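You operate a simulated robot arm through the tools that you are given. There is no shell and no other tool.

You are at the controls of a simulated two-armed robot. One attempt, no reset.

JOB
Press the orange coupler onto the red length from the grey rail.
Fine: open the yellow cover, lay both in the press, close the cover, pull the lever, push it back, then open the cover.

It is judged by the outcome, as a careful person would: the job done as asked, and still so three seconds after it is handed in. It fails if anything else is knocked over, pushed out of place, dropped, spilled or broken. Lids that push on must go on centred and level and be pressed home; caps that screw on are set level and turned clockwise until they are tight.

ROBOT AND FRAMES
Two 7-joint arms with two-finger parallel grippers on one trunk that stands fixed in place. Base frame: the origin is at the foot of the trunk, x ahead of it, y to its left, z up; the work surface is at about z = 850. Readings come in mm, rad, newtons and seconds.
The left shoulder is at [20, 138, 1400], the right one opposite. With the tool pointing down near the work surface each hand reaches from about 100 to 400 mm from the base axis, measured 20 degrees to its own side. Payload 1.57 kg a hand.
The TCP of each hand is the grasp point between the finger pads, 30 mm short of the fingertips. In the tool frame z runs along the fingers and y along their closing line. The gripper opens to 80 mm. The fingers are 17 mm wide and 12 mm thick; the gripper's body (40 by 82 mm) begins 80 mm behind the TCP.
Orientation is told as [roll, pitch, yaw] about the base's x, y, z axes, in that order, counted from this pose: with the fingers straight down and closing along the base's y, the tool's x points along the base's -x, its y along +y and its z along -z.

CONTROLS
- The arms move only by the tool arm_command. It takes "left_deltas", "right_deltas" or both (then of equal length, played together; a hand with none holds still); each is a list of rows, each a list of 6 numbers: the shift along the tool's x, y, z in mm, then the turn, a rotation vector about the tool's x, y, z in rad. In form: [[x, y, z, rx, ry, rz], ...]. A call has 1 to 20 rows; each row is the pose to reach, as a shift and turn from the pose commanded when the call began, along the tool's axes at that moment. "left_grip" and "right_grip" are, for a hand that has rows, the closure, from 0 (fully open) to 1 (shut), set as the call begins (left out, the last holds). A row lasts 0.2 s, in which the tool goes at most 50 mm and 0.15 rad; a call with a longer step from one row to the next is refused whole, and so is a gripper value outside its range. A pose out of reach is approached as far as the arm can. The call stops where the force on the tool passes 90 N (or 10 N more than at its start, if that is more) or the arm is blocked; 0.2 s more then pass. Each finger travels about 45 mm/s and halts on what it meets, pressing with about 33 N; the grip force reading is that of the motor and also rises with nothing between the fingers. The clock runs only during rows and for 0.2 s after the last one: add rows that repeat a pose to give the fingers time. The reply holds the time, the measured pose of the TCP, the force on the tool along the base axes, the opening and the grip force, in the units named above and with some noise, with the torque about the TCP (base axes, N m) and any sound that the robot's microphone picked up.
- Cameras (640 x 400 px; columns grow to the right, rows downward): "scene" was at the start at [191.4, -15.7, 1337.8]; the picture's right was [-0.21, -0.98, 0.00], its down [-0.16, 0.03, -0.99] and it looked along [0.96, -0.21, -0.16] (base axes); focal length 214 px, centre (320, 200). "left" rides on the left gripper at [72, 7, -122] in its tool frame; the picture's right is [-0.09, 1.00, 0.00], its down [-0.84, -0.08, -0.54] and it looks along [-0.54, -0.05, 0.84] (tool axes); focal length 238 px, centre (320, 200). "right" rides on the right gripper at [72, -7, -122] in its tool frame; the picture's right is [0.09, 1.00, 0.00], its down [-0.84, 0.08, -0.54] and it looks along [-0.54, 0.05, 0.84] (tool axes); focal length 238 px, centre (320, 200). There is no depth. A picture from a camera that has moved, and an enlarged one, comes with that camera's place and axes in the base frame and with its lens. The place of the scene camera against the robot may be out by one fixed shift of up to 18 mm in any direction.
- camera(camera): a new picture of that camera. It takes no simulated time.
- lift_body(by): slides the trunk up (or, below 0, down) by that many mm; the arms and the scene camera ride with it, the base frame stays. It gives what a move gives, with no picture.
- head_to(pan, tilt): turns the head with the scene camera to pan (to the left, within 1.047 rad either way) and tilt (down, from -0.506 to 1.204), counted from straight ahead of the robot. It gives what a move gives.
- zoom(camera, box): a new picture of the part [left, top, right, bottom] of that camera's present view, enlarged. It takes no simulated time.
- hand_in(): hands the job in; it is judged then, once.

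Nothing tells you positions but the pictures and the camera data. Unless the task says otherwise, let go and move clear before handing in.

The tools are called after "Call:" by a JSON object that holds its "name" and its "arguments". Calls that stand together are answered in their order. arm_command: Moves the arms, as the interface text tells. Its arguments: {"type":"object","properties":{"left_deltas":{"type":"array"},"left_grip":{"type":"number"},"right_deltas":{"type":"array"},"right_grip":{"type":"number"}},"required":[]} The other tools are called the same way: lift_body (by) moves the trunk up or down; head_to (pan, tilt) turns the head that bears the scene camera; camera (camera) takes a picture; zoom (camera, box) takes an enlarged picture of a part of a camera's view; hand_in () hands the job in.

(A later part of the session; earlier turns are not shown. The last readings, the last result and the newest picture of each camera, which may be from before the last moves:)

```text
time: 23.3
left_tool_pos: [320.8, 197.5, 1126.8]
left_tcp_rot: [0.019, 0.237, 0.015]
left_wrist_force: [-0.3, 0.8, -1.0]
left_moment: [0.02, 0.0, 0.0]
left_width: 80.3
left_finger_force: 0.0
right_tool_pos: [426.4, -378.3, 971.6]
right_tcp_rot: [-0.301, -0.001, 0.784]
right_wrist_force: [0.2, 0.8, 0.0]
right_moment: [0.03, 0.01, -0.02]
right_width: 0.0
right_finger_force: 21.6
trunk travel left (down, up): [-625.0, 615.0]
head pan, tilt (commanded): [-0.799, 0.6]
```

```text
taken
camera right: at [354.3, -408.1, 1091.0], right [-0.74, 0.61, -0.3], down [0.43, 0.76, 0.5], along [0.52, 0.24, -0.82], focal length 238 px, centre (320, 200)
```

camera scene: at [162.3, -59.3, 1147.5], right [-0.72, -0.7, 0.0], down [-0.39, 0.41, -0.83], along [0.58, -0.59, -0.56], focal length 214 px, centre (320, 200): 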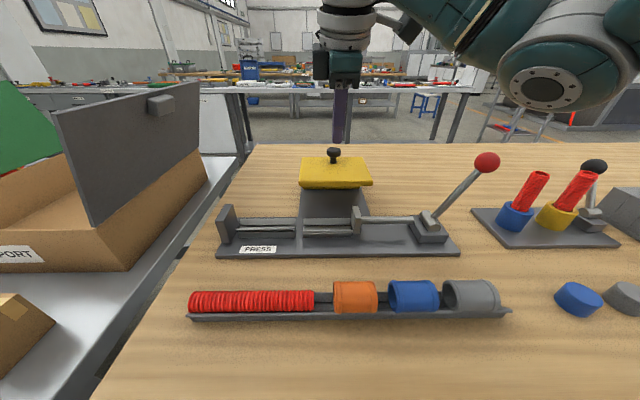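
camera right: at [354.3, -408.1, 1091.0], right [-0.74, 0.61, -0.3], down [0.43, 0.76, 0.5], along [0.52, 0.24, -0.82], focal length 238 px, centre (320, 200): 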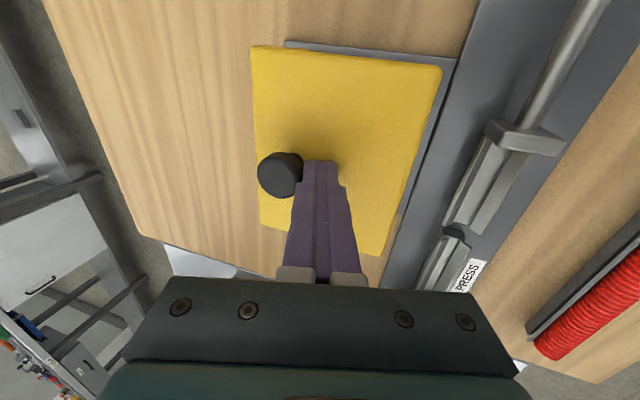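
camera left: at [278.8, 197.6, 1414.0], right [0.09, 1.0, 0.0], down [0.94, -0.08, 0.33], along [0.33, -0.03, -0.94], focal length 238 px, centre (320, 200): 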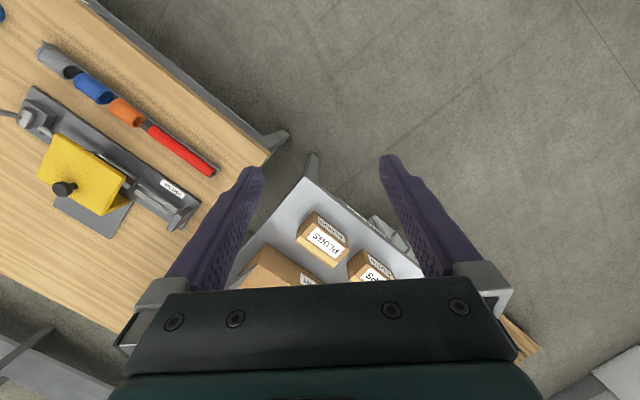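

Call:
{"name": "arm_command", "arguments": {"right_deltas": [[0, -3, 0.9, 0, 0, 0], [0, -6, 1.9, 0, 0, 0], [0, -9, 2.8, 0, 0, 0], [0, -12, 3.7, 0, 0, 0]]}}

Call:
{"name": "camera", "arguments": {"camera": "right"}}

```text
time: 24.3
left_tool_pos: [318.9, 198.2, 1128.3]
left_tcp_rot: [0.021, 0.239, 0.016]
left_wrist_force: [-0.1, -0.1, 0.2]
left_moment: [-0.03, -0.01, 0.0]
left_width: 80.2
left_finger_force: 0.0
right_tool_pos: [433.2, -384.4, 971.8]
right_tcp_rot: [-0.291, -0.002, 0.788]
right_wrist_force: [-32.2, 23.4, 32.8]
right_moment: [0.5, 0.71, -0.02]
right_width: 0.1
right_finger_force: 21.3
trunk travel left (down, up): [-625.0, 615.0]
head pan, tilt (commanded): [-0.799, 0.6]
```

```text
taken
camera right: at [360.7, -414.7, 1090.7], right [-0.74, 0.61, -0.29], down [0.43, 0.75, 0.5], along [0.52, 0.25, -0.82], focal length 238 px, centre (320, 200)
```

right: 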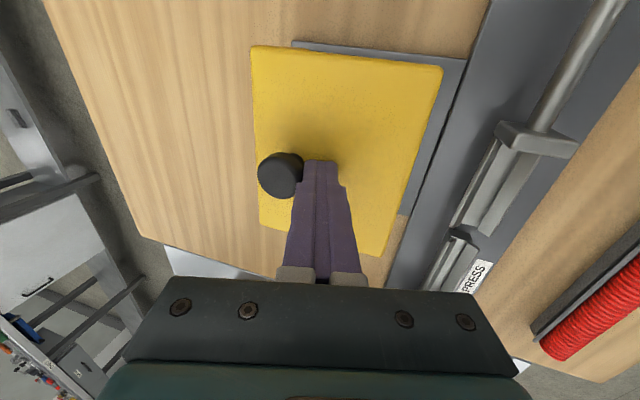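

The end stop is reached (about 50 N), so the cover is fully open. I'll back off, lift and level the hand, then study the press grooves and the parts.

Call:
{"name": "arm_command", "arguments": {"right_deltas": [[0, 12, -3.7, 0, 0, 0], [0, 24, -7.5, 0, 0, 0], [0, 15, -45, -0.1, 0, 0], [0, 6, -75, -0.2, 0, 0], [0, 6, -75, -0.3, 0, 0]]}}

Call:
{"name": "arm_command", "arguments": {"right_deltas": [[10, 30, -20, 0, 0, 0], [25, 65, -40, 0, 0, 0], [45, 95, -45, 0, 0, 0], [65, 110, -45, 0, 0, 0], [65, 110, -45, 0, 0, 0]], "right_grip": 0.0}}

Call:
{"name": "camera", "arguments": {"camera": "right"}}

Call:
{"name": "camera", "arguments": {"camera": "scene"}}

```text
time: 25.5
left_tool_pos: [320.3, 197.8, 1127.9]
left_tcp_rot: [0.018, 0.235, 0.016]
left_wrist_force: [0.7, -0.4, -0.3]
left_moment: [-0.01, 0.02, -0.03]
left_width: 80.3
left_finger_force: 0.0
right_tool_pos: [415.6, -367.3, 1043.4]
right_tcp_rot: [0.003, -0.001, 0.786]
right_wrist_force: [-0.3, 0.2, -0.5]
right_moment: [0.02, 0.04, -0.01]
right_width: 0.1
right_finger_force: 21.4
trunk travel left (down, up): [-625.0, 615.0]
head pan, tilt (commanded): [-0.799, 0.6]
```

```text
time: 26.7
left_tool_pos: [321.3, 199.0, 1128.1]
left_tcp_rot: [0.02, 0.235, 0.016]
left_wrist_force: [0.5, 0.0, -0.1]
left_moment: [0.01, 0.02, 0.02]
left_width: 79.9
left_finger_force: 0.1
right_tool_pos: [290.5, -335.5, 1086.9]
right_tcp_rot: [-0.001, -0.003, 0.785]
right_wrist_force: [0.2, 0.1, 0.1]
right_moment: [0.0, 0.02, 0.02]
right_width: 79.8
right_finger_force: 0.0
trunk travel left (down, up): [-625.0, 615.0]
head pan, tilt (commanded): [-0.799, 0.6]
```

```text
taken
camera right: at [244.7, -390.8, 1209.4], right [-0.77, 0.64, 0.0], down [0.54, 0.65, 0.54], along [0.35, 0.42, -0.84], focal length 238 px, centre (320, 200)
```

right: 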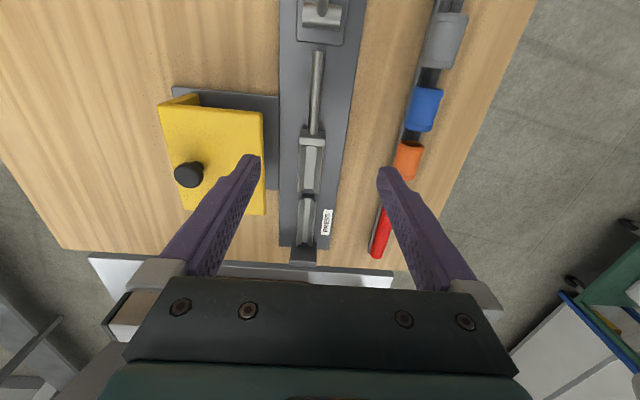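

```text
taken
camera scene: at [162.2, -59.3, 1147.5], right [-0.72, -0.7, 0.0], down [-0.39, 0.41, -0.83], along [0.58, -0.59, -0.56], focal length 214 px, centre (320, 200)
```

scene: 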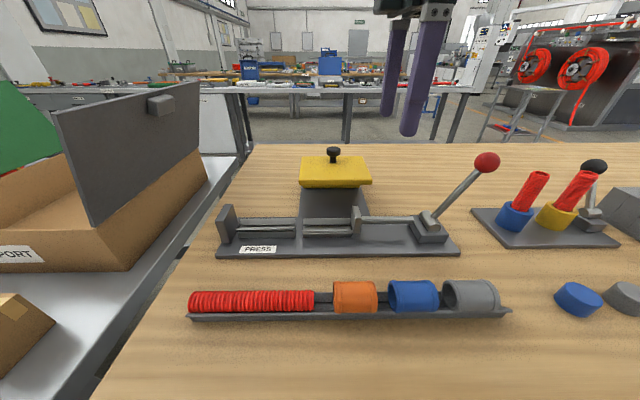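

Call:
{"name": "zoom", "arguments": {"camera": "right", "box": [250, 0, 410, 270]}}

Call:
{"name": "zoom", "arguments": {"camera": "scene", "box": [210, 190, 450, 265]}}

Call:
{"name": "zoom", "arguments": {"camera": "right", "box": [350, 60, 480, 270]}}

Call:
{"name": "camera", "arguments": {"camera": "left"}}

```text
1.48 times, centred on (330, 135) of right
camera zoom: at [244.7, -390.8, 1209.4], right [-0.77, 0.64, 0.0], down [0.54, 0.65, 0.54], along [0.35, 0.42, -0.84], focal length 353 px, centre (305, 296)
```

zoom: 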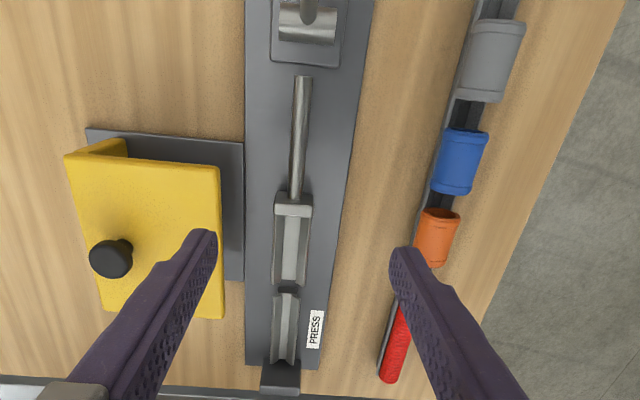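

```text
2.67 times, centred on (330, 228) of scene
camera zoom: at [162.2, -59.3, 1147.5], right [-0.72, -0.7, 0.0], down [-0.39, 0.41, -0.83], along [0.58, -0.59, -0.56], focal length 572 px, centre (293, 127)
```

zoom: 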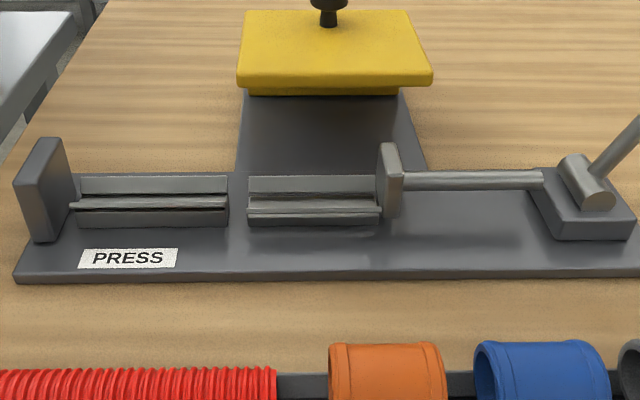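

```text
1.90 times, centred on (415, 165) of right
camera zoom: at [244.7, -390.8, 1209.4], right [-0.77, 0.64, 0.0], down [0.54, 0.65, 0.54], along [0.35, 0.42, -0.84], focal length 454 px, centre (139, 267)
```

zoom: 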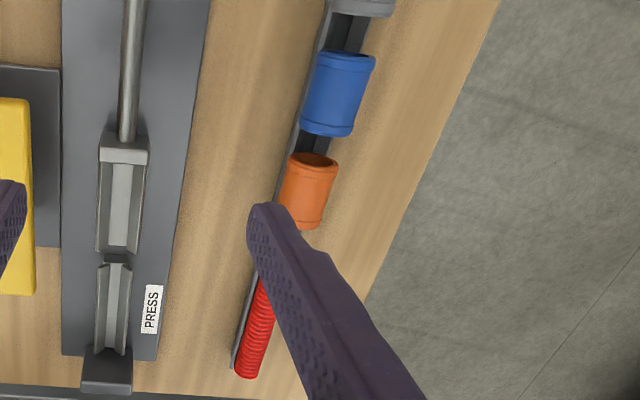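

```text
taken
camera left: at [278.6, 200.8, 1264.3], right [0.08, 1.0, 0.0], down [0.94, -0.07, 0.33], along [0.33, -0.03, -0.94], focal length 238 px, centre (320, 200)
```

left: 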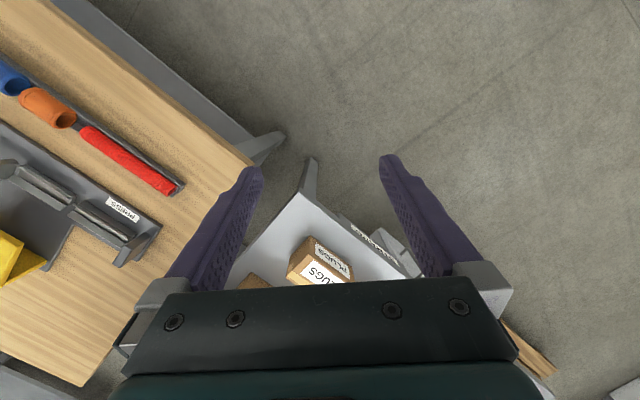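

The cover is open and the grooves are clear. Next I'll position the right camera over the rail to measure the red length and the coupler accurately.

Call:
{"name": "arm_command", "arguments": {"right_deltas": [[-25, 40, 10, 0, 0, 0], [-50, 80, 20, 0, 0, 0], [-75, 115, 35, 0, 0, 0], [-82, 133, 57, 0, 0, 0], [-82, 133, 57, 0, 0, 0], [-82, 133, 57, 0, 0, 0]]}}

Call:
{"name": "camera", "arguments": {"camera": "right"}}

Call:
{"name": "zoom", "arguments": {"camera": "right", "box": [240, 60, 400, 280]}}

```text
time: 28.1
left_tool_pos: [321.9, 197.5, 1127.4]
left_tcp_rot: [0.02, 0.235, 0.015]
left_wrist_force: [0.3, 0.3, -0.1]
left_moment: [0.0, 0.01, 0.04]
left_width: 79.9
left_finger_force: 0.1
right_tool_pos: [254.3, -183.9, 1030.1]
right_tcp_rot: [0.0, -0.002, 0.787]
right_wrist_force: [-0.2, 0.2, -0.1]
right_moment: [-0.03, 0.01, 0.0]
right_width: 80.0
right_finger_force: 0.0
trunk travel left (down, up): [-625.0, 615.0]
head pan, tilt (commanded): [-0.799, 0.6]
```

```text
taken
camera right: at [208.5, -240.0, 1152.5], right [-0.77, 0.64, 0.0], down [0.54, 0.65, 0.54], along [0.35, 0.42, -0.84], focal length 238 px, centre (320, 200)
```

right: 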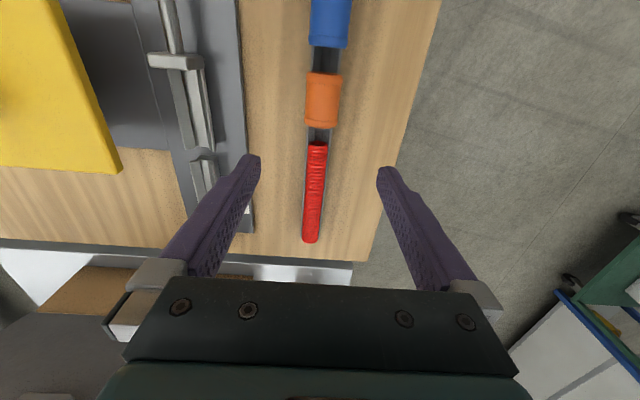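

```text
1.82 times, centred on (320, 170) of right
camera zoom: at [208.5, -240.0, 1152.5], right [-0.77, 0.64, 0.0], down [0.54, 0.65, 0.54], along [0.35, 0.42, -0.84], focal length 433 px, centre (320, 254)
```

zoom: 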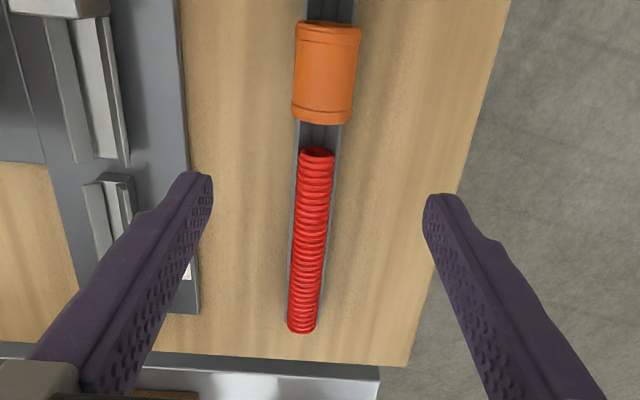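

From this view the red length is about 156 mm long and 23.5 mm in diameter. The coupler is about 52 mm long and 36 mm in diameter, and the rail sits at u≈310, parallel to the press. I'll look straight down on the press grooves the same way.

Call:
{"name": "arm_command", "arguments": {"right_deltas": [[5, -40, -10, 0, 0, 0], [10, -80, -10, 0, 0, 0], [15, -115, -5, 0, 0, 0], [20, -140, 0, 0, 0, 0], [20, -140, 0, 0, 0, 0], [20, -140, 0, 0, 0, 0]]}}

Call:
{"name": "camera", "arguments": {"camera": "right"}}

Call:
{"name": "zoom", "arguments": {"camera": "right", "box": [240, 60, 400, 280]}}

Call:
{"name": "zoom", "arguments": {"camera": "right", "box": [270, 90, 370, 170]}}

Call:
{"name": "zoom", "arguments": {"camera": "right", "box": [270, 160, 370, 260]}}

```text
time: 29.5
left_tool_pos: [321.7, 197.6, 1127.7]
left_tcp_rot: [0.019, 0.236, 0.016]
left_wrist_force: [0.7, -0.9, 0.0]
left_moment: [-0.03, -0.04, 0.01]
left_width: 80.1
left_finger_force: 0.0
right_tool_pos: [339.4, -296.0, 1029.4]
right_tcp_rot: [0.001, -0.004, 0.785]
right_wrist_force: [-0.6, 0.2, -0.4]
right_moment: [0.01, -0.02, 0.0]
right_width: 80.2
right_finger_force: 0.3
trunk travel left (down, up): [-625.0, 615.0]
head pan, tilt (commanded): [-0.799, 0.6]
```

```text
taken
camera right: at [294.2, -352.2, 1152.2], right [-0.77, 0.64, 0.0], down [0.54, 0.65, 0.54], along [0.35, 0.42, -0.84], focal length 238 px, centre (320, 200)
```

right: 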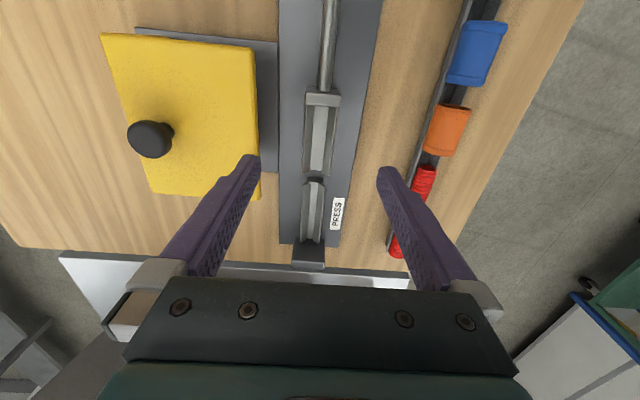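

```text
1.82 times, centred on (320, 170) of right
camera zoom: at [294.2, -352.2, 1152.2], right [-0.77, 0.64, 0.0], down [0.54, 0.65, 0.54], along [0.35, 0.42, -0.84], focal length 433 px, centre (320, 254)
```

zoom: 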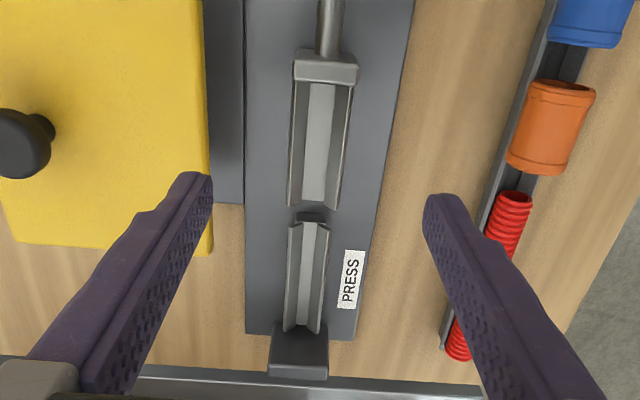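

```text
5.00 times, centred on (320, 130) of right
camera zoom: at [294.2, -352.2, 1152.2], right [-0.77, 0.64, 0.0], down [0.54, 0.65, 0.54], along [0.35, 0.42, -0.84], focal length 1192 px, centre (320, 550)
```

zoom: 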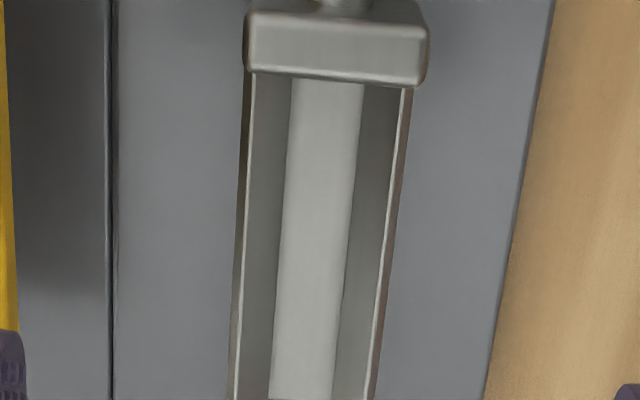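

```text
4.00 times, centred on (320, 210) of right
camera zoom: at [294.2, -352.2, 1152.2], right [-0.77, 0.64, 0.0], down [0.54, 0.65, 0.54], along [0.35, 0.42, -0.84], focal length 953 px, centre (320, 160)
```

zoom: 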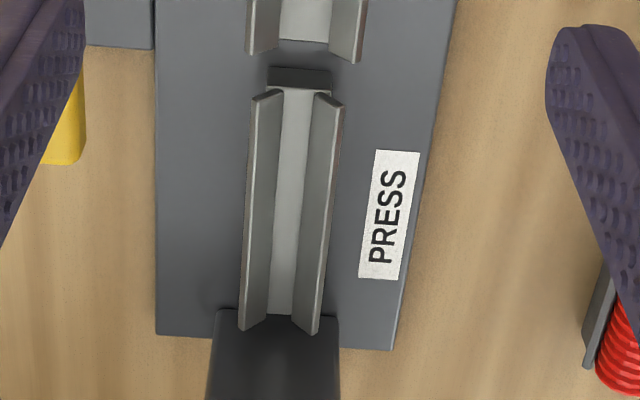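

Call:
{"name": "arm_command", "arguments": {"right_deltas": [[20, 0, 10, 0, 0, 0], [40, 0, 25, 0, 0, 0], [60, 0, 40, 0, 0, 0], [60, 0, 40, 0, 0, 0], [60, 0, 40, 0, 0, 0]]}}

Call:
{"name": "zoom", "arguments": {"camera": "right", "box": [240, 60, 400, 280]}}

Call:
{"name": "zoom", "arguments": {"camera": "right", "box": [270, 120, 370, 220]}}

Call:
{"name": "zoom", "arguments": {"camera": "right", "box": [270, 190, 370, 290]}}

```text
time: 30.7
left_tool_pos: [320.7, 196.8, 1127.9]
left_tcp_rot: [0.019, 0.235, 0.017]
left_wrist_force: [0.3, 1.0, -0.5]
left_moment: [-0.02, -0.02, -0.02]
left_width: 79.8
left_finger_force: 0.1
right_tool_pos: [298.7, -338.8, 989.7]
right_tcp_rot: [-0.002, -0.003, 0.785]
right_wrist_force: [0.8, 0.7, -0.4]
right_moment: [-0.01, -0.02, -0.02]
right_width: 79.8
right_finger_force: 0.0
trunk travel left (down, up): [-625.0, 615.0]
head pan, tilt (commanded): [-0.799, 0.6]
```

```text
1.82 times, centred on (320, 170) of right
camera zoom: at [251.7, -394.5, 1112.6], right [-0.77, 0.64, 0.0], down [0.54, 0.65, 0.54], along [0.35, 0.42, -0.84], focal length 433 px, centre (320, 254)
```

zoom: 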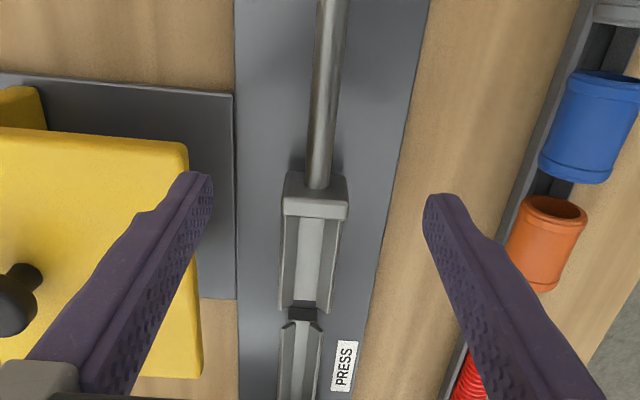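

```text
4.00 times, centred on (320, 170) of right
camera zoom: at [251.7, -394.5, 1112.6], right [-0.77, 0.64, 0.0], down [0.54, 0.65, 0.54], along [0.35, 0.42, -0.84], focal length 953 px, centre (320, 320)
```

zoom: 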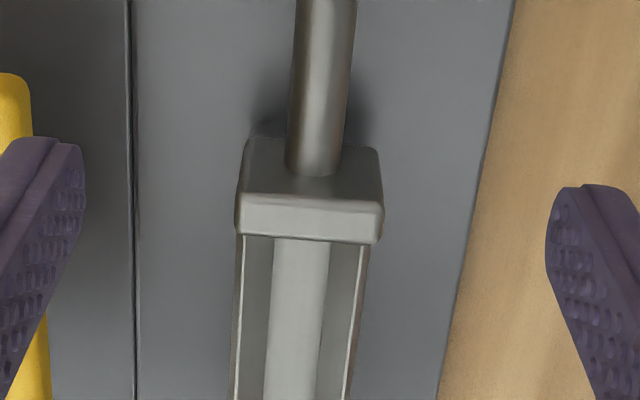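

```text
4.00 times, centred on (320, 240) of right
camera zoom: at [251.7, -394.5, 1112.6], right [-0.77, 0.64, 0.0], down [0.54, 0.65, 0.54], along [0.35, 0.42, -0.84], focal length 953 px, centre (320, 40)
```

zoom: 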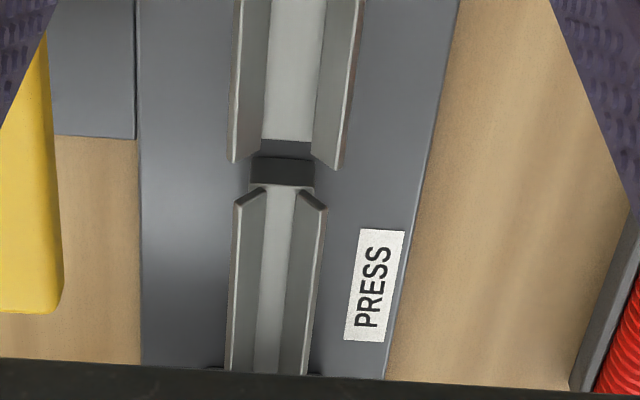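

Call:
{"name": "arm_command", "arguments": {"right_deltas": [[-45, 0, 0, 0, 0, 0], [-90, 0, 0, 0, 0, 0], [-135, 0, 0, 0, 0, 0], [-135, 0, 0, 0, 0, 0], [-135, 0, 0, 0, 0, 0]]}}

Call:
{"name": "zoom", "arguments": {"camera": "right", "box": [240, 60, 400, 280]}}

Call:
{"name": "zoom", "arguments": {"camera": "right", "box": [270, 90, 370, 190]}}

Call:
{"name": "zoom", "arguments": {"camera": "right", "box": [270, 170, 370, 270]}}

```text
time: 31.9
left_tool_pos: [321.5, 198.0, 1128.2]
left_tcp_rot: [0.019, 0.236, 0.015]
left_wrist_force: [0.3, 0.2, -0.3]
left_moment: [-0.01, -0.05, 0.02]
left_width: 80.1
left_finger_force: 0.1
right_tool_pos: [392.3, -243.0, 990.8]
right_tcp_rot: [-0.002, 0.001, 0.786]
right_wrist_force: [-0.1, -0.6, -0.4]
right_moment: [-0.01, -0.02, -0.01]
right_width: 80.2
right_finger_force: 0.2
trunk travel left (down, up): [-625.0, 615.0]
head pan, tilt (commanded): [-0.799, 0.6]
```

```text
1.82 times, centred on (320, 170) of right
camera zoom: at [346.4, -298.5, 1113.2], right [-0.77, 0.64, 0.0], down [0.54, 0.65, 0.54], along [0.35, 0.42, -0.84], focal length 433 px, centre (320, 254)
```

zoom: 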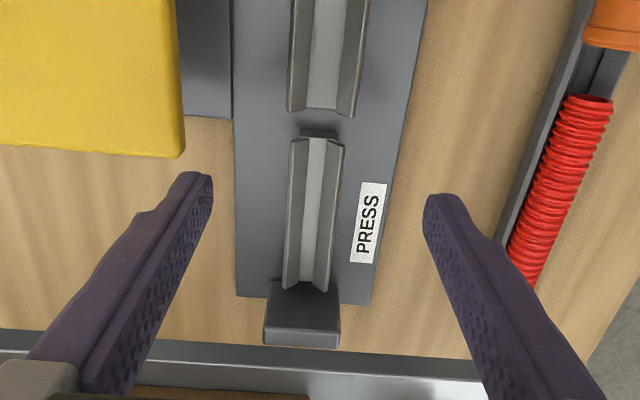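

```text
4.00 times, centred on (320, 140) of right
camera zoom: at [346.4, -298.5, 1113.2], right [-0.77, 0.64, 0.0], down [0.54, 0.65, 0.54], along [0.35, 0.42, -0.84], focal length 953 px, centre (320, 440)
```

zoom: 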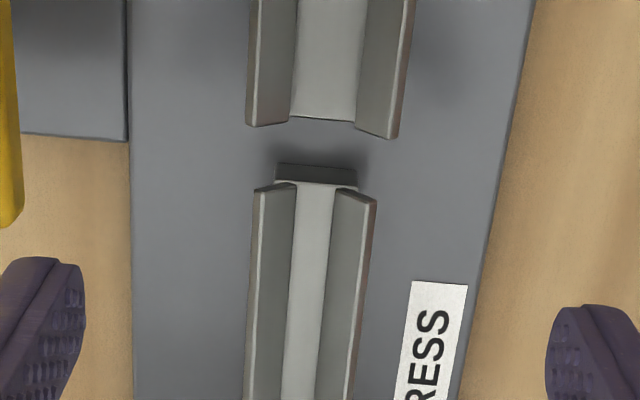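

```text
4.00 times, centred on (320, 220) of right
camera zoom: at [346.4, -298.5, 1113.2], right [-0.77, 0.64, 0.0], down [0.54, 0.65, 0.54], along [0.35, 0.42, -0.84], focal length 953 px, centre (320, 120)
```

zoom: 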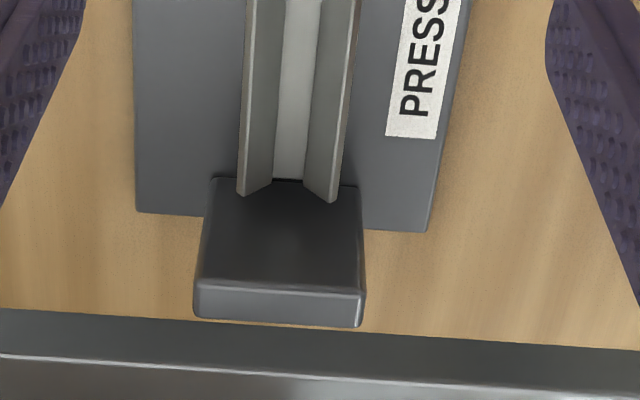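

Press geometry so far: ram face at v≈5, stop wall at v≈221, press axis at u≈450, and groove wing tops at z≈883. Length plus coupler comes to about 208–210 mm, so they just fit in the 216 mm available. I'll take closer views of the rail to get heights for grasping.

Call:
{"name": "arm_command", "arguments": {"right_deltas": [[20, 40, 0, 0, 0, 0], [40, 80, 0, 0, 0, 0], [65, 115, 10, 0, 0, 0], [86, 139, 30, 0, 0, 0], [86, 139, 30, 0, 0, 0], [86, 139, 30, 0, 0, 0]]}}

Call:
{"name": "zoom", "arguments": {"camera": "right", "box": [270, 40, 370, 140]}}

Call:
{"name": "zoom", "arguments": {"camera": "right", "box": [270, 130, 370, 230]}}

Call:
{"name": "camera", "arguments": {"camera": "right"}}

```text
time: 33.3
left_tool_pos: [320.8, 196.6, 1127.2]
left_tcp_rot: [0.02, 0.235, 0.016]
left_wrist_force: [0.2, 0.3, 0.9]
left_moment: [0.04, 0.03, 0.02]
left_width: 80.0
left_finger_force: 0.1
right_tool_pos: [235.0, -206.0, 959.4]
right_tcp_rot: [0.0, -0.002, 0.784]
right_wrist_force: [0.1, 0.4, 0.1]
right_moment: [0.01, 0.02, 0.0]
right_width: 80.2
right_finger_force: 0.0
trunk travel left (down, up): [-625.0, 615.0]
head pan, tilt (commanded): [-0.799, 0.6]
```

```text
4.00 times, centred on (320, 90) of right
camera zoom: at [188.5, -261.4, 1082.0], right [-0.77, 0.64, 0.0], down [0.54, 0.65, 0.54], along [0.35, 0.42, -0.84], focal length 953 px, centre (320, 640)
```

zoom: 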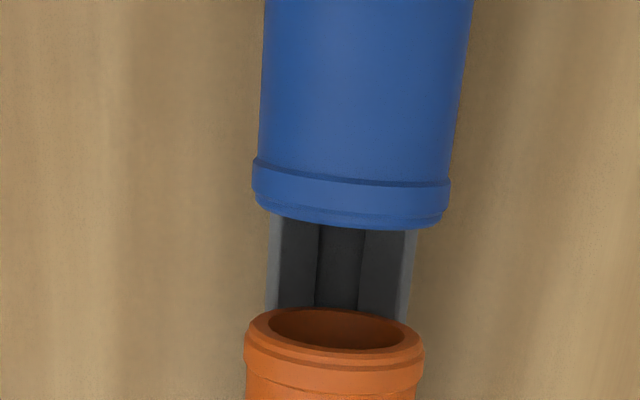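

```text
4.00 times, centred on (320, 180) of right
camera zoom: at [188.5, -261.4, 1082.0], right [-0.77, 0.64, 0.0], down [0.54, 0.65, 0.54], along [0.35, 0.42, -0.84], focal length 953 px, centre (320, 280)
```

zoom: 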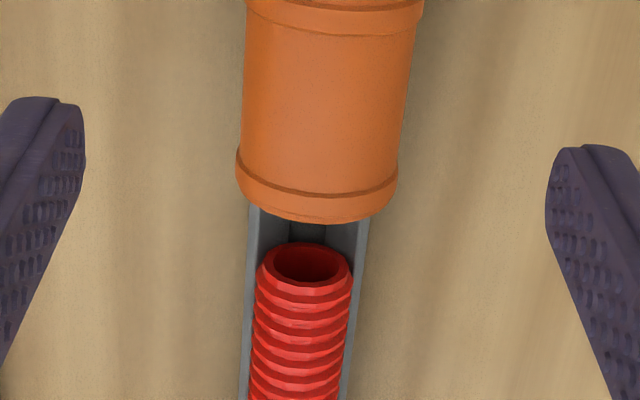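

```text
taken
camera right: at [188.5, -261.4, 1082.0], right [-0.77, 0.64, 0.0], down [0.54, 0.65, 0.54], along [0.35, 0.42, -0.84], focal length 238 px, centre (320, 200)
```

right: 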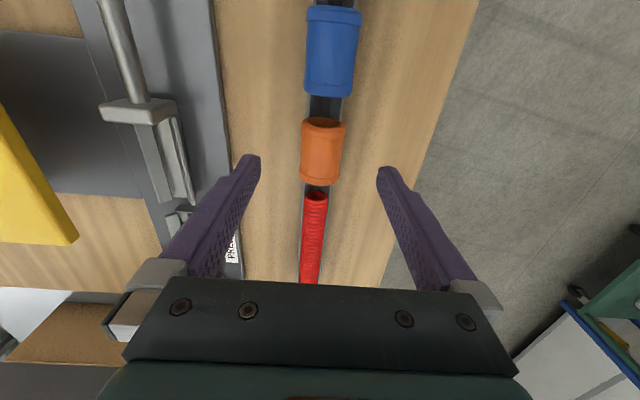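

Corrected rail estimates: the red length's axis is at z≈873 with its near end at v≈80, and the coupler's axis is at z≈882 spanning v≈3–50. Next is a look at the far end of the red length.

Call:
{"name": "arm_command", "arguments": {"right_deltas": [[-40, 1, 0, 0, 0, 0], [-80, 1.3, 0, 0, 0, 0], [-80, 1.3, 0, 0, 0, 0], [-80, 1.3, 0, 0, 0, 0]]}}

Call:
{"name": "zoom", "arguments": {"camera": "right", "box": [270, 40, 370, 140]}}

Call:
{"name": "zoom", "arguments": {"camera": "right", "box": [270, 130, 370, 230]}}

Call:
{"name": "camera", "arguments": {"camera": "right"}}

```text
time: 34.3
left_tool_pos: [320.9, 196.3, 1127.6]
left_tcp_rot: [0.019, 0.236, 0.017]
left_wrist_force: [-0.2, -0.8, -0.4]
left_moment: [-0.02, -0.01, 0.0]
left_width: 79.8
left_finger_force: 0.1
right_tool_pos: [291.2, -148.2, 960.2]
right_tcp_rot: [0.001, -0.002, 0.785]
right_wrist_force: [0.3, 0.2, 0.5]
right_moment: [-0.01, -0.04, -0.01]
right_width: 80.1
right_finger_force: 0.1
trunk travel left (down, up): [-625.0, 615.0]
head pan, tilt (commanded): [-0.799, 0.6]
```

```text
4.00 times, centred on (320, 90) of right
camera zoom: at [244.3, -204.0, 1083.0], right [-0.77, 0.64, 0.0], down [0.54, 0.65, 0.54], along [0.35, 0.42, -0.84], focal length 953 px, centre (320, 640)
```

zoom: 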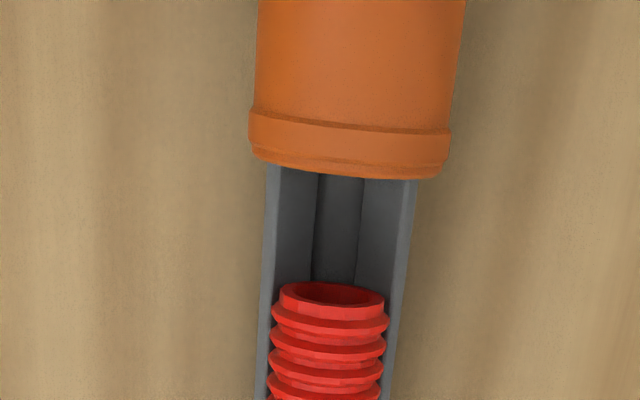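

```text
4.00 times, centred on (320, 180) of right
camera zoom: at [244.3, -204.0, 1083.0], right [-0.77, 0.64, 0.0], down [0.54, 0.65, 0.54], along [0.35, 0.42, -0.84], focal length 953 px, centre (320, 280)
```

zoom: 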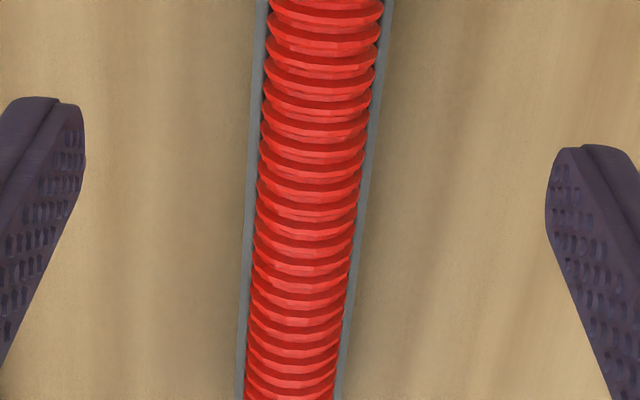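

```text
taken
camera right: at [244.3, -204.0, 1083.0], right [-0.77, 0.64, 0.0], down [0.54, 0.65, 0.54], along [0.35, 0.42, -0.84], focal length 238 px, centre (320, 200)
```

right: 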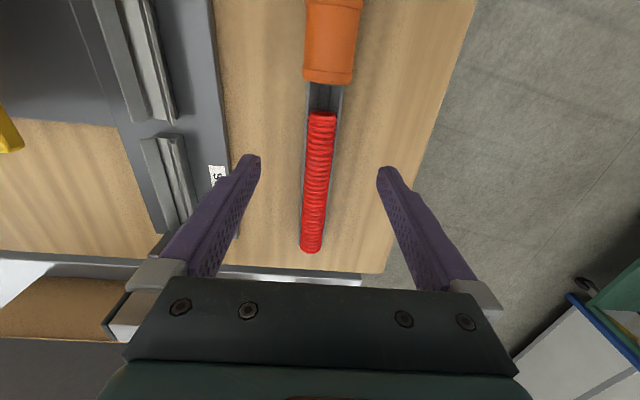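

The red length spans v≈76–225 (about 150 mm) at u≈310.7. I'll move over its middle and descend until the tips are just above the rail wings.

Call:
{"name": "arm_command", "arguments": {"right_deltas": [[-25, 0, 0, 0, 0, 0], [-49.4, 0, 0, 0, 0, 0], [-49.4, 0, 25, 0, 0, 0], [-49.4, 0, 45, 0, 0, 0], [-49.4, 0, 57, 0, 0, 0], [-49.4, 0, 59, 0, 0, 0], [-49.4, 0, 59, 0, 0, 0]], "right_grip": 0.3}}

Call:
{"name": "camera", "arguments": {"camera": "right"}}

Call:
{"name": "zoom", "arguments": {"camera": "scene", "box": [180, 240, 360, 330]}}

```text
time: 35.9
left_tool_pos: [320.7, 196.9, 1128.0]
left_tcp_rot: [0.021, 0.236, 0.016]
left_wrist_force: [-0.2, -0.1, 0.5]
left_moment: [0.02, -0.02, -0.01]
left_width: 80.1
left_finger_force: 0.0
right_tool_pos: [325.0, -114.0, 901.6]
right_tcp_rot: [0.0, -0.002, 0.784]
right_wrist_force: [-0.6, 0.1, 0.5]
right_moment: [0.02, 0.0, -0.01]
right_width: 55.9
right_finger_force: 0.1
trunk travel left (down, up): [-625.0, 615.0]
head pan, tilt (commanded): [-0.799, 0.6]
```

```text
taken
camera right: at [279.2, -169.6, 1023.4], right [-0.77, 0.64, 0.0], down [0.54, 0.65, 0.54], along [0.35, 0.42, -0.84], focal length 238 px, centre (320, 200)
```

right: 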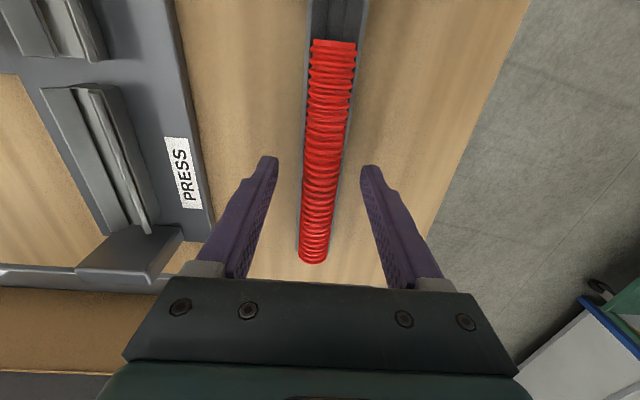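

```text
3.56 times, centred on (270, 285) of scene
camera zoom: at [162.3, -59.3, 1147.5], right [-0.72, -0.7, 0.0], down [-0.39, 0.41, -0.83], along [0.58, -0.59, -0.56], focal length 763 px, centre (498, -102)
```

zoom: 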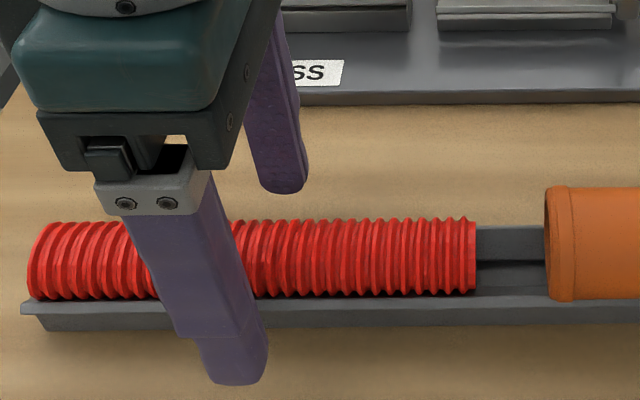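

Call:
{"name": "arm_command", "arguments": {"right_deltas": [[-1, 0, 1, 0, 0, 0], [-1, 0, 1, 0, 0, 0], [-1, 0, 1, 0, 0, 0], [-1, 0, 1, 0, 0, 0]], "right_grip": 1.0}}

Call:
{"name": "zoom", "arguments": {"camera": "scene", "box": [180, 240, 360, 330]}}

Call:
{"name": "zoom", "arguments": {"camera": "right", "box": [250, 100, 390, 280]}}

```text
time: 36.9
left_tool_pos: [321.3, 197.7, 1127.5]
left_tcp_rot: [0.019, 0.235, 0.016]
left_wrist_force: [0.2, 0.6, 1.0]
left_moment: [0.01, 0.0, 0.01]
left_width: 80.0
left_finger_force: 0.0
right_tool_pos: [326.4, -113.2, 899.8]
right_tcp_rot: [0.0, -0.001, 0.786]
right_wrist_force: [-1.5, 1.1, 3.2]
right_moment: [0.07, 0.18, 0.02]
right_width: 30.9
right_finger_force: 37.2
trunk travel left (down, up): [-625.0, 615.0]
head pan, tilt (commanded): [-0.799, 0.6]
```

```text
3.56 times, centred on (270, 285) of scene
camera zoom: at [162.1, -59.1, 1147.5], right [-0.72, -0.7, 0.0], down [-0.39, 0.41, -0.82], along [0.58, -0.59, -0.57], focal length 763 px, centre (498, -102)
```

zoom: 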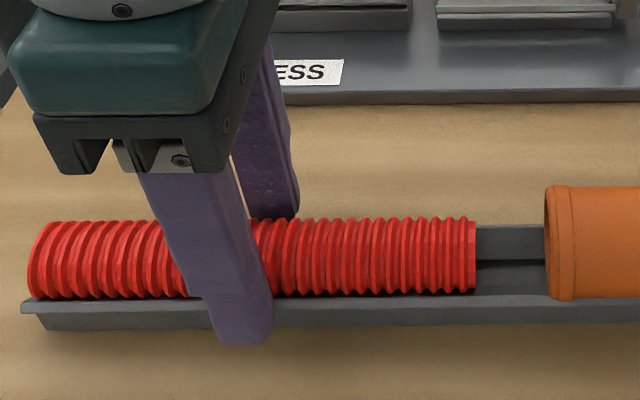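

```text
2.22 times, centred on (320, 190) of right
camera zoom: at [279.5, -168.7, 1022.5], right [-0.77, 0.64, 0.0], down [0.54, 0.65, 0.54], along [0.35, 0.42, -0.84], focal length 530 px, centre (320, 222)
```

zoom: 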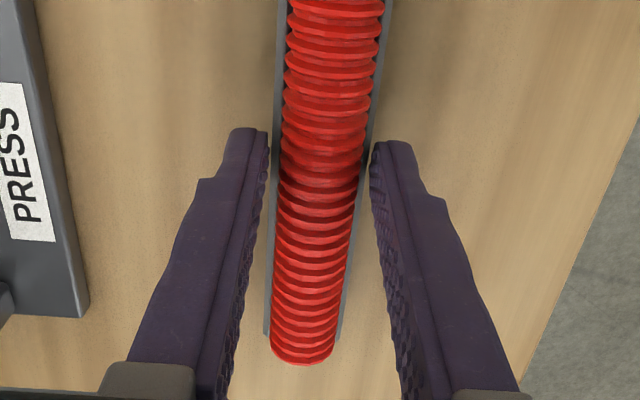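

The width of 30.9 mm means I closed on the rail wings, so the rail is higher than I estimated. I'll open, raise 10 mm and try again.

Call:
{"name": "arm_command", "arguments": {"right_deltas": [[0, 0, 0, 0, 0, 0], [0, 0, 0, 0, 0, 0], [0, 0, -5, 0, 0, 0], [0, 0, -11, 0, 0, 0], [0, 0, -11, 0, 0, 0]], "right_grip": 0.4}}

Call:
{"name": "arm_command", "arguments": {"right_deltas": [[0, 0, 0, 0, 0, 0], [0, 0, 0, 0, 0, 0], [0, 0, 0, 0, 0, 0], [0, 0, 0, 0, 0, 0]], "right_grip": 1.0}}

Call:
{"name": "zoom", "arguments": {"camera": "scene", "box": [180, 240, 360, 330]}}

```text
time: 38.1
left_tool_pos: [320.7, 197.7, 1127.1]
left_tcp_rot: [0.02, 0.235, 0.016]
left_wrist_force: [0.3, 0.6, -1.1]
left_moment: [-0.02, 0.03, 0.04]
left_width: 79.8
left_finger_force: 0.0
right_tool_pos: [324.9, -113.0, 911.4]
right_tcp_rot: [0.0, -0.001, 0.786]
right_wrist_force: [-1.2, -0.5, -1.1]
right_moment: [-0.03, 0.02, 0.01]
right_width: 48.0
right_finger_force: 0.1
trunk travel left (down, up): [-625.0, 615.0]
head pan, tilt (commanded): [-0.799, 0.6]
```

```text
time: 39.1
left_tool_pos: [320.1, 197.5, 1128.1]
left_tcp_rot: [0.019, 0.236, 0.017]
left_wrist_force: [-0.1, -0.3, -0.5]
left_moment: [0.05, -0.02, -0.01]
left_width: 80.1
left_finger_force: 0.0
right_tool_pos: [325.8, -112.5, 910.9]
right_tcp_rot: [0.0, -0.002, 0.785]
right_wrist_force: [-1.6, 1.8, 1.5]
right_moment: [0.05, 0.06, 0.0]
right_width: 21.3
right_finger_force: 33.0
trunk travel left (down, up): [-625.0, 615.0]
head pan, tilt (commanded): [-0.799, 0.6]
```

```text
3.56 times, centred on (270, 285) of scene
camera zoom: at [162.1, -59.1, 1147.5], right [-0.72, -0.7, 0.0], down [-0.39, 0.41, -0.82], along [0.58, -0.59, -0.57], focal length 763 px, centre (498, -102)
```

zoom: 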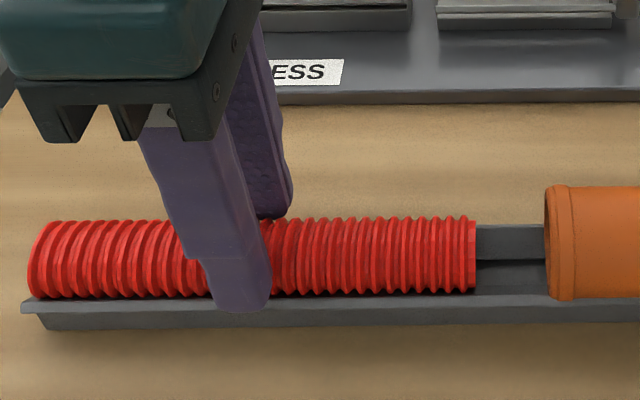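

Call:
{"name": "arm_command", "arguments": {"right_deltas": [[0, 0, 0, 0, 0, 0], [0, 0, 0, 0, 0, 0], [0, 0, 3, 0, 0, 0], [0, 0, 3, 0, 0, 0]], "right_grip": 0.5}}

Call:
{"name": "arm_command", "arguments": {"right_deltas": [[0, 0, 0, 0, 0, 0], [0, 0, 0, 0, 0, 0], [0, 0, 0, 0, 0, 0]], "right_grip": 1.0}}

```text
time: 40.1
left_tool_pos: [320.4, 197.7, 1127.8]
left_tcp_rot: [0.02, 0.235, 0.016]
left_wrist_force: [0.1, -0.5, 0.5]
left_moment: [-0.02, -0.03, -0.02]
left_width: 80.0
left_finger_force: 0.1
right_tool_pos: [325.6, -112.7, 908.0]
right_tcp_rot: [-0.001, -0.001, 0.785]
right_wrist_force: [-0.7, 0.3, -0.1]
right_moment: [0.03, -0.03, 0.01]
right_width: 40.0
right_finger_force: 0.0
trunk travel left (down, up): [-625.0, 615.0]
head pan, tilt (commanded): [-0.799, 0.6]
```

```text
time: 40.9
left_tool_pos: [321.4, 196.9, 1127.7]
left_tcp_rot: [0.021, 0.236, 0.016]
left_wrist_force: [0.9, -0.3, 0.1]
left_moment: [-0.01, 0.02, -0.01]
left_width: 80.0
left_finger_force: 0.0
right_tool_pos: [325.5, -112.8, 908.6]
right_tcp_rot: [-0.001, -0.002, 0.787]
right_wrist_force: [-1.0, 1.8, -0.6]
right_moment: [0.03, -0.02, 0.0]
right_width: 23.2
right_finger_force: 31.4
trunk travel left (down, up): [-625.0, 615.0]
head pan, tilt (commanded): [-0.799, 0.6]
```

Call:
{"name": "arm_command", "arguments": {"right_deltas": [[0, 0, 0, 0, 0, 0], [0, 0, 0, 0, 0, 0], [0, 0, 2.5, 0, 0, 0], [0, 0, 2.5, 0, 0, 0]], "right_grip": 0.5}}

Call:
{"name": "arm_command", "arguments": {"right_deltas": [[0, 0, 0, 0, 0, 0], [0, 0, 0, 0, 0, 0], [0, 0, 0, 0, 0, 0]], "right_grip": 1.0}}

Call:
{"name": "zoom", "arguments": {"camera": "scene", "box": [180, 240, 360, 330]}}

```text
time: 41.9
left_tool_pos: [321.8, 196.1, 1127.2]
left_tcp_rot: [0.018, 0.233, 0.015]
left_wrist_force: [0.8, -0.1, -0.2]
left_moment: [0.0, 0.01, 0.0]
left_width: 80.1
left_finger_force: 0.1
right_tool_pos: [326.5, -113.9, 906.0]
right_tcp_rot: [0.0, -0.003, 0.786]
right_wrist_force: [0.7, -0.2, -0.3]
right_moment: [0.03, -0.01, 0.0]
right_width: 40.0
right_finger_force: 0.1
trunk travel left (down, up): [-625.0, 615.0]
head pan, tilt (commanded): [-0.799, 0.6]
```

```text
time: 42.7
left_tool_pos: [320.5, 197.1, 1127.5]
left_tcp_rot: [0.019, 0.236, 0.016]
left_wrist_force: [-0.2, 1.0, 0.8]
left_moment: [0.02, 0.02, 0.03]
left_width: 80.2
left_finger_force: 0.0
right_tool_pos: [326.2, -113.4, 905.7]
right_tcp_rot: [-0.001, -0.003, 0.786]
right_wrist_force: [0.6, 0.1, -0.7]
right_moment: [0.06, -0.05, 0.16]
right_width: 16.9
right_finger_force: 27.2
trunk travel left (down, up): [-625.0, 615.0]
head pan, tilt (commanded): [-0.799, 0.6]
```

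```text
3.56 times, centred on (270, 285) of scene
camera zoom: at [162.2, -59.2, 1147.5], right [-0.72, -0.7, 0.0], down [-0.39, 0.41, -0.83], along [0.58, -0.59, -0.56], focal length 763 px, centre (498, -102)
```

zoom: 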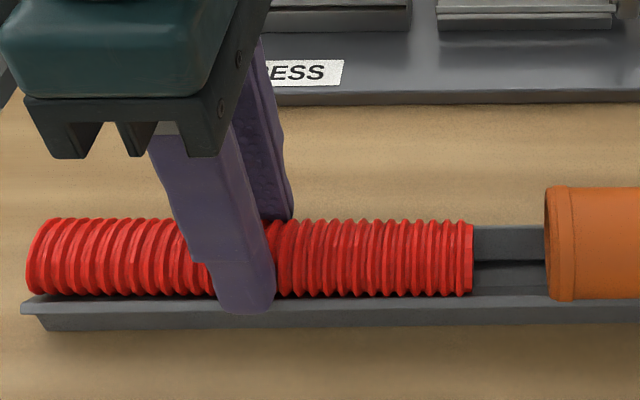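

The width fell to 16.9 mm and the tube looks slightly lifted or tilted. I'll look closely before doing anything else.

Call:
{"name": "camera", "arguments": {"camera": "right"}}

Call:
{"name": "zoom", "arguments": {"camera": "right", "box": [260, 20, 380, 280]}}

Call:
{"name": "zoom", "arguments": {"camera": "scene", "box": [180, 270, 280, 330]}}

Call:
{"name": "camera", "arguments": {"camera": "left"}}

```text
taken
camera right: at [279.7, -168.8, 1028.2], right [-0.77, 0.64, 0.0], down [0.54, 0.65, 0.54], along [0.35, 0.42, -0.84], focal length 238 px, centre (320, 200)
```

right: 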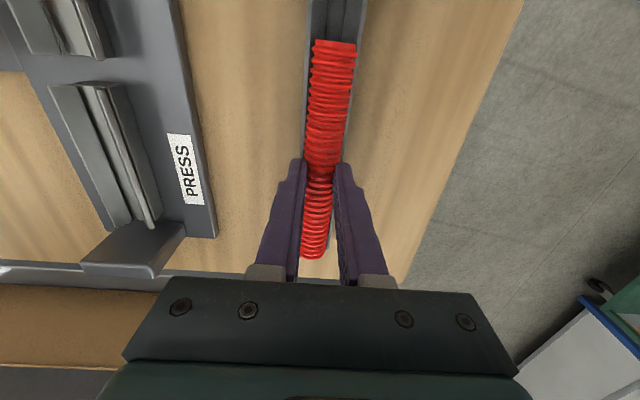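

```text
1.54 times, centred on (320, 150) of right
camera zoom: at [279.7, -168.8, 1028.2], right [-0.77, 0.64, 0.0], down [0.54, 0.65, 0.54], along [0.35, 0.42, -0.84], focal length 367 px, centre (320, 277)
```

zoom: 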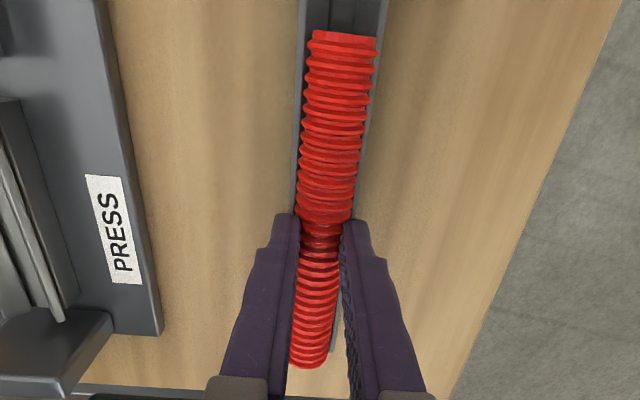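

```text
6.40 times, centred on (230, 300) of scene
camera zoom: at [162.2, -59.2, 1147.5], right [-0.72, -0.7, 0.0], down [-0.39, 0.41, -0.83], along [0.58, -0.59, -0.56], focal length 1373 px, centre (896, -440)
```

zoom: 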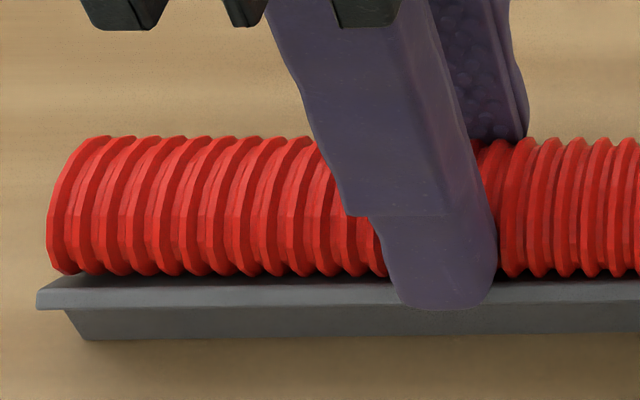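

```text
taken
camera left: at [278.6, 200.9, 1264.3], right [0.08, 1.0, 0.0], down [0.94, -0.07, 0.33], along [0.33, -0.03, -0.94], focal length 238 px, centre (320, 200)
```

left: 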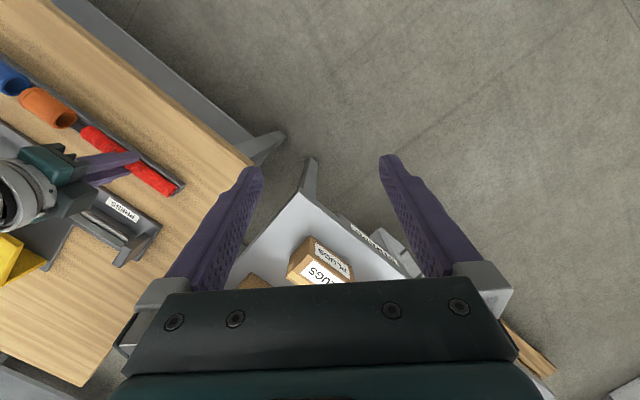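

Call:
{"name": "arm_command", "arguments": {"right_deltas": [[0, 0, 0, 0, 0, 0], [0, 0, 0, 0, 0, 0], [0, 0, 0, 0, 0, 0]], "right_grip": 0.4}}

Call:
{"name": "zoom", "arguments": {"camera": "right", "box": [260, 20, 380, 280]}}

Call:
{"name": "zoom", "arguments": {"camera": "scene", "box": [180, 240, 360, 330]}}

```text
time: 43.5
left_tool_pos: [321.0, 197.4, 1127.8]
left_tcp_rot: [0.019, 0.236, 0.016]
left_wrist_force: [-0.7, 0.2, 0.9]
left_moment: [-0.01, 0.01, 0.03]
left_width: 79.9
left_finger_force: 0.2
right_tool_pos: [325.4, -113.6, 905.4]
right_tcp_rot: [-0.001, -0.001, 0.786]
right_wrist_force: [0.0, 0.0, -0.3]
right_moment: [-0.02, -0.02, -0.01]
right_width: 47.9
right_finger_force: 0.1
trunk travel left (down, up): [-625.0, 615.0]
head pan, tilt (commanded): [-0.799, 0.6]
```

```text
1.54 times, centred on (320, 150) of right
camera zoom: at [279.7, -168.8, 1028.3], right [-0.77, 0.64, 0.0], down [0.54, 0.65, 0.54], along [0.35, 0.42, -0.84], focal length 367 px, centre (320, 277)
```

zoom: 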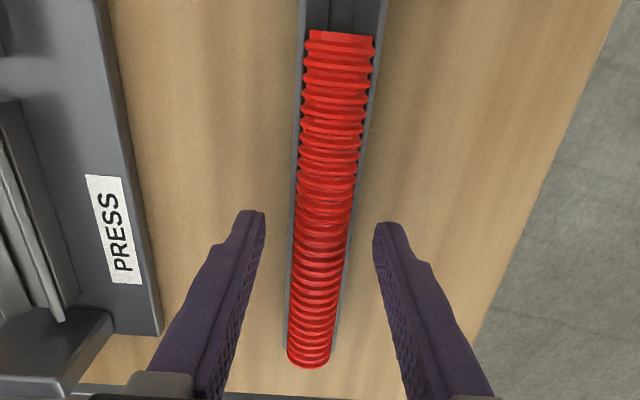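

```text
3.56 times, centred on (270, 285) of scene
camera zoom: at [162.3, -59.3, 1147.5], right [-0.72, -0.7, 0.0], down [-0.39, 0.41, -0.83], along [0.58, -0.59, -0.56], focal length 763 px, centre (498, -102)
```

zoom: 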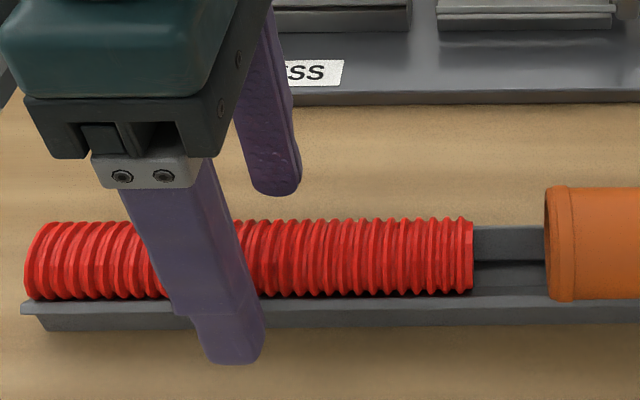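

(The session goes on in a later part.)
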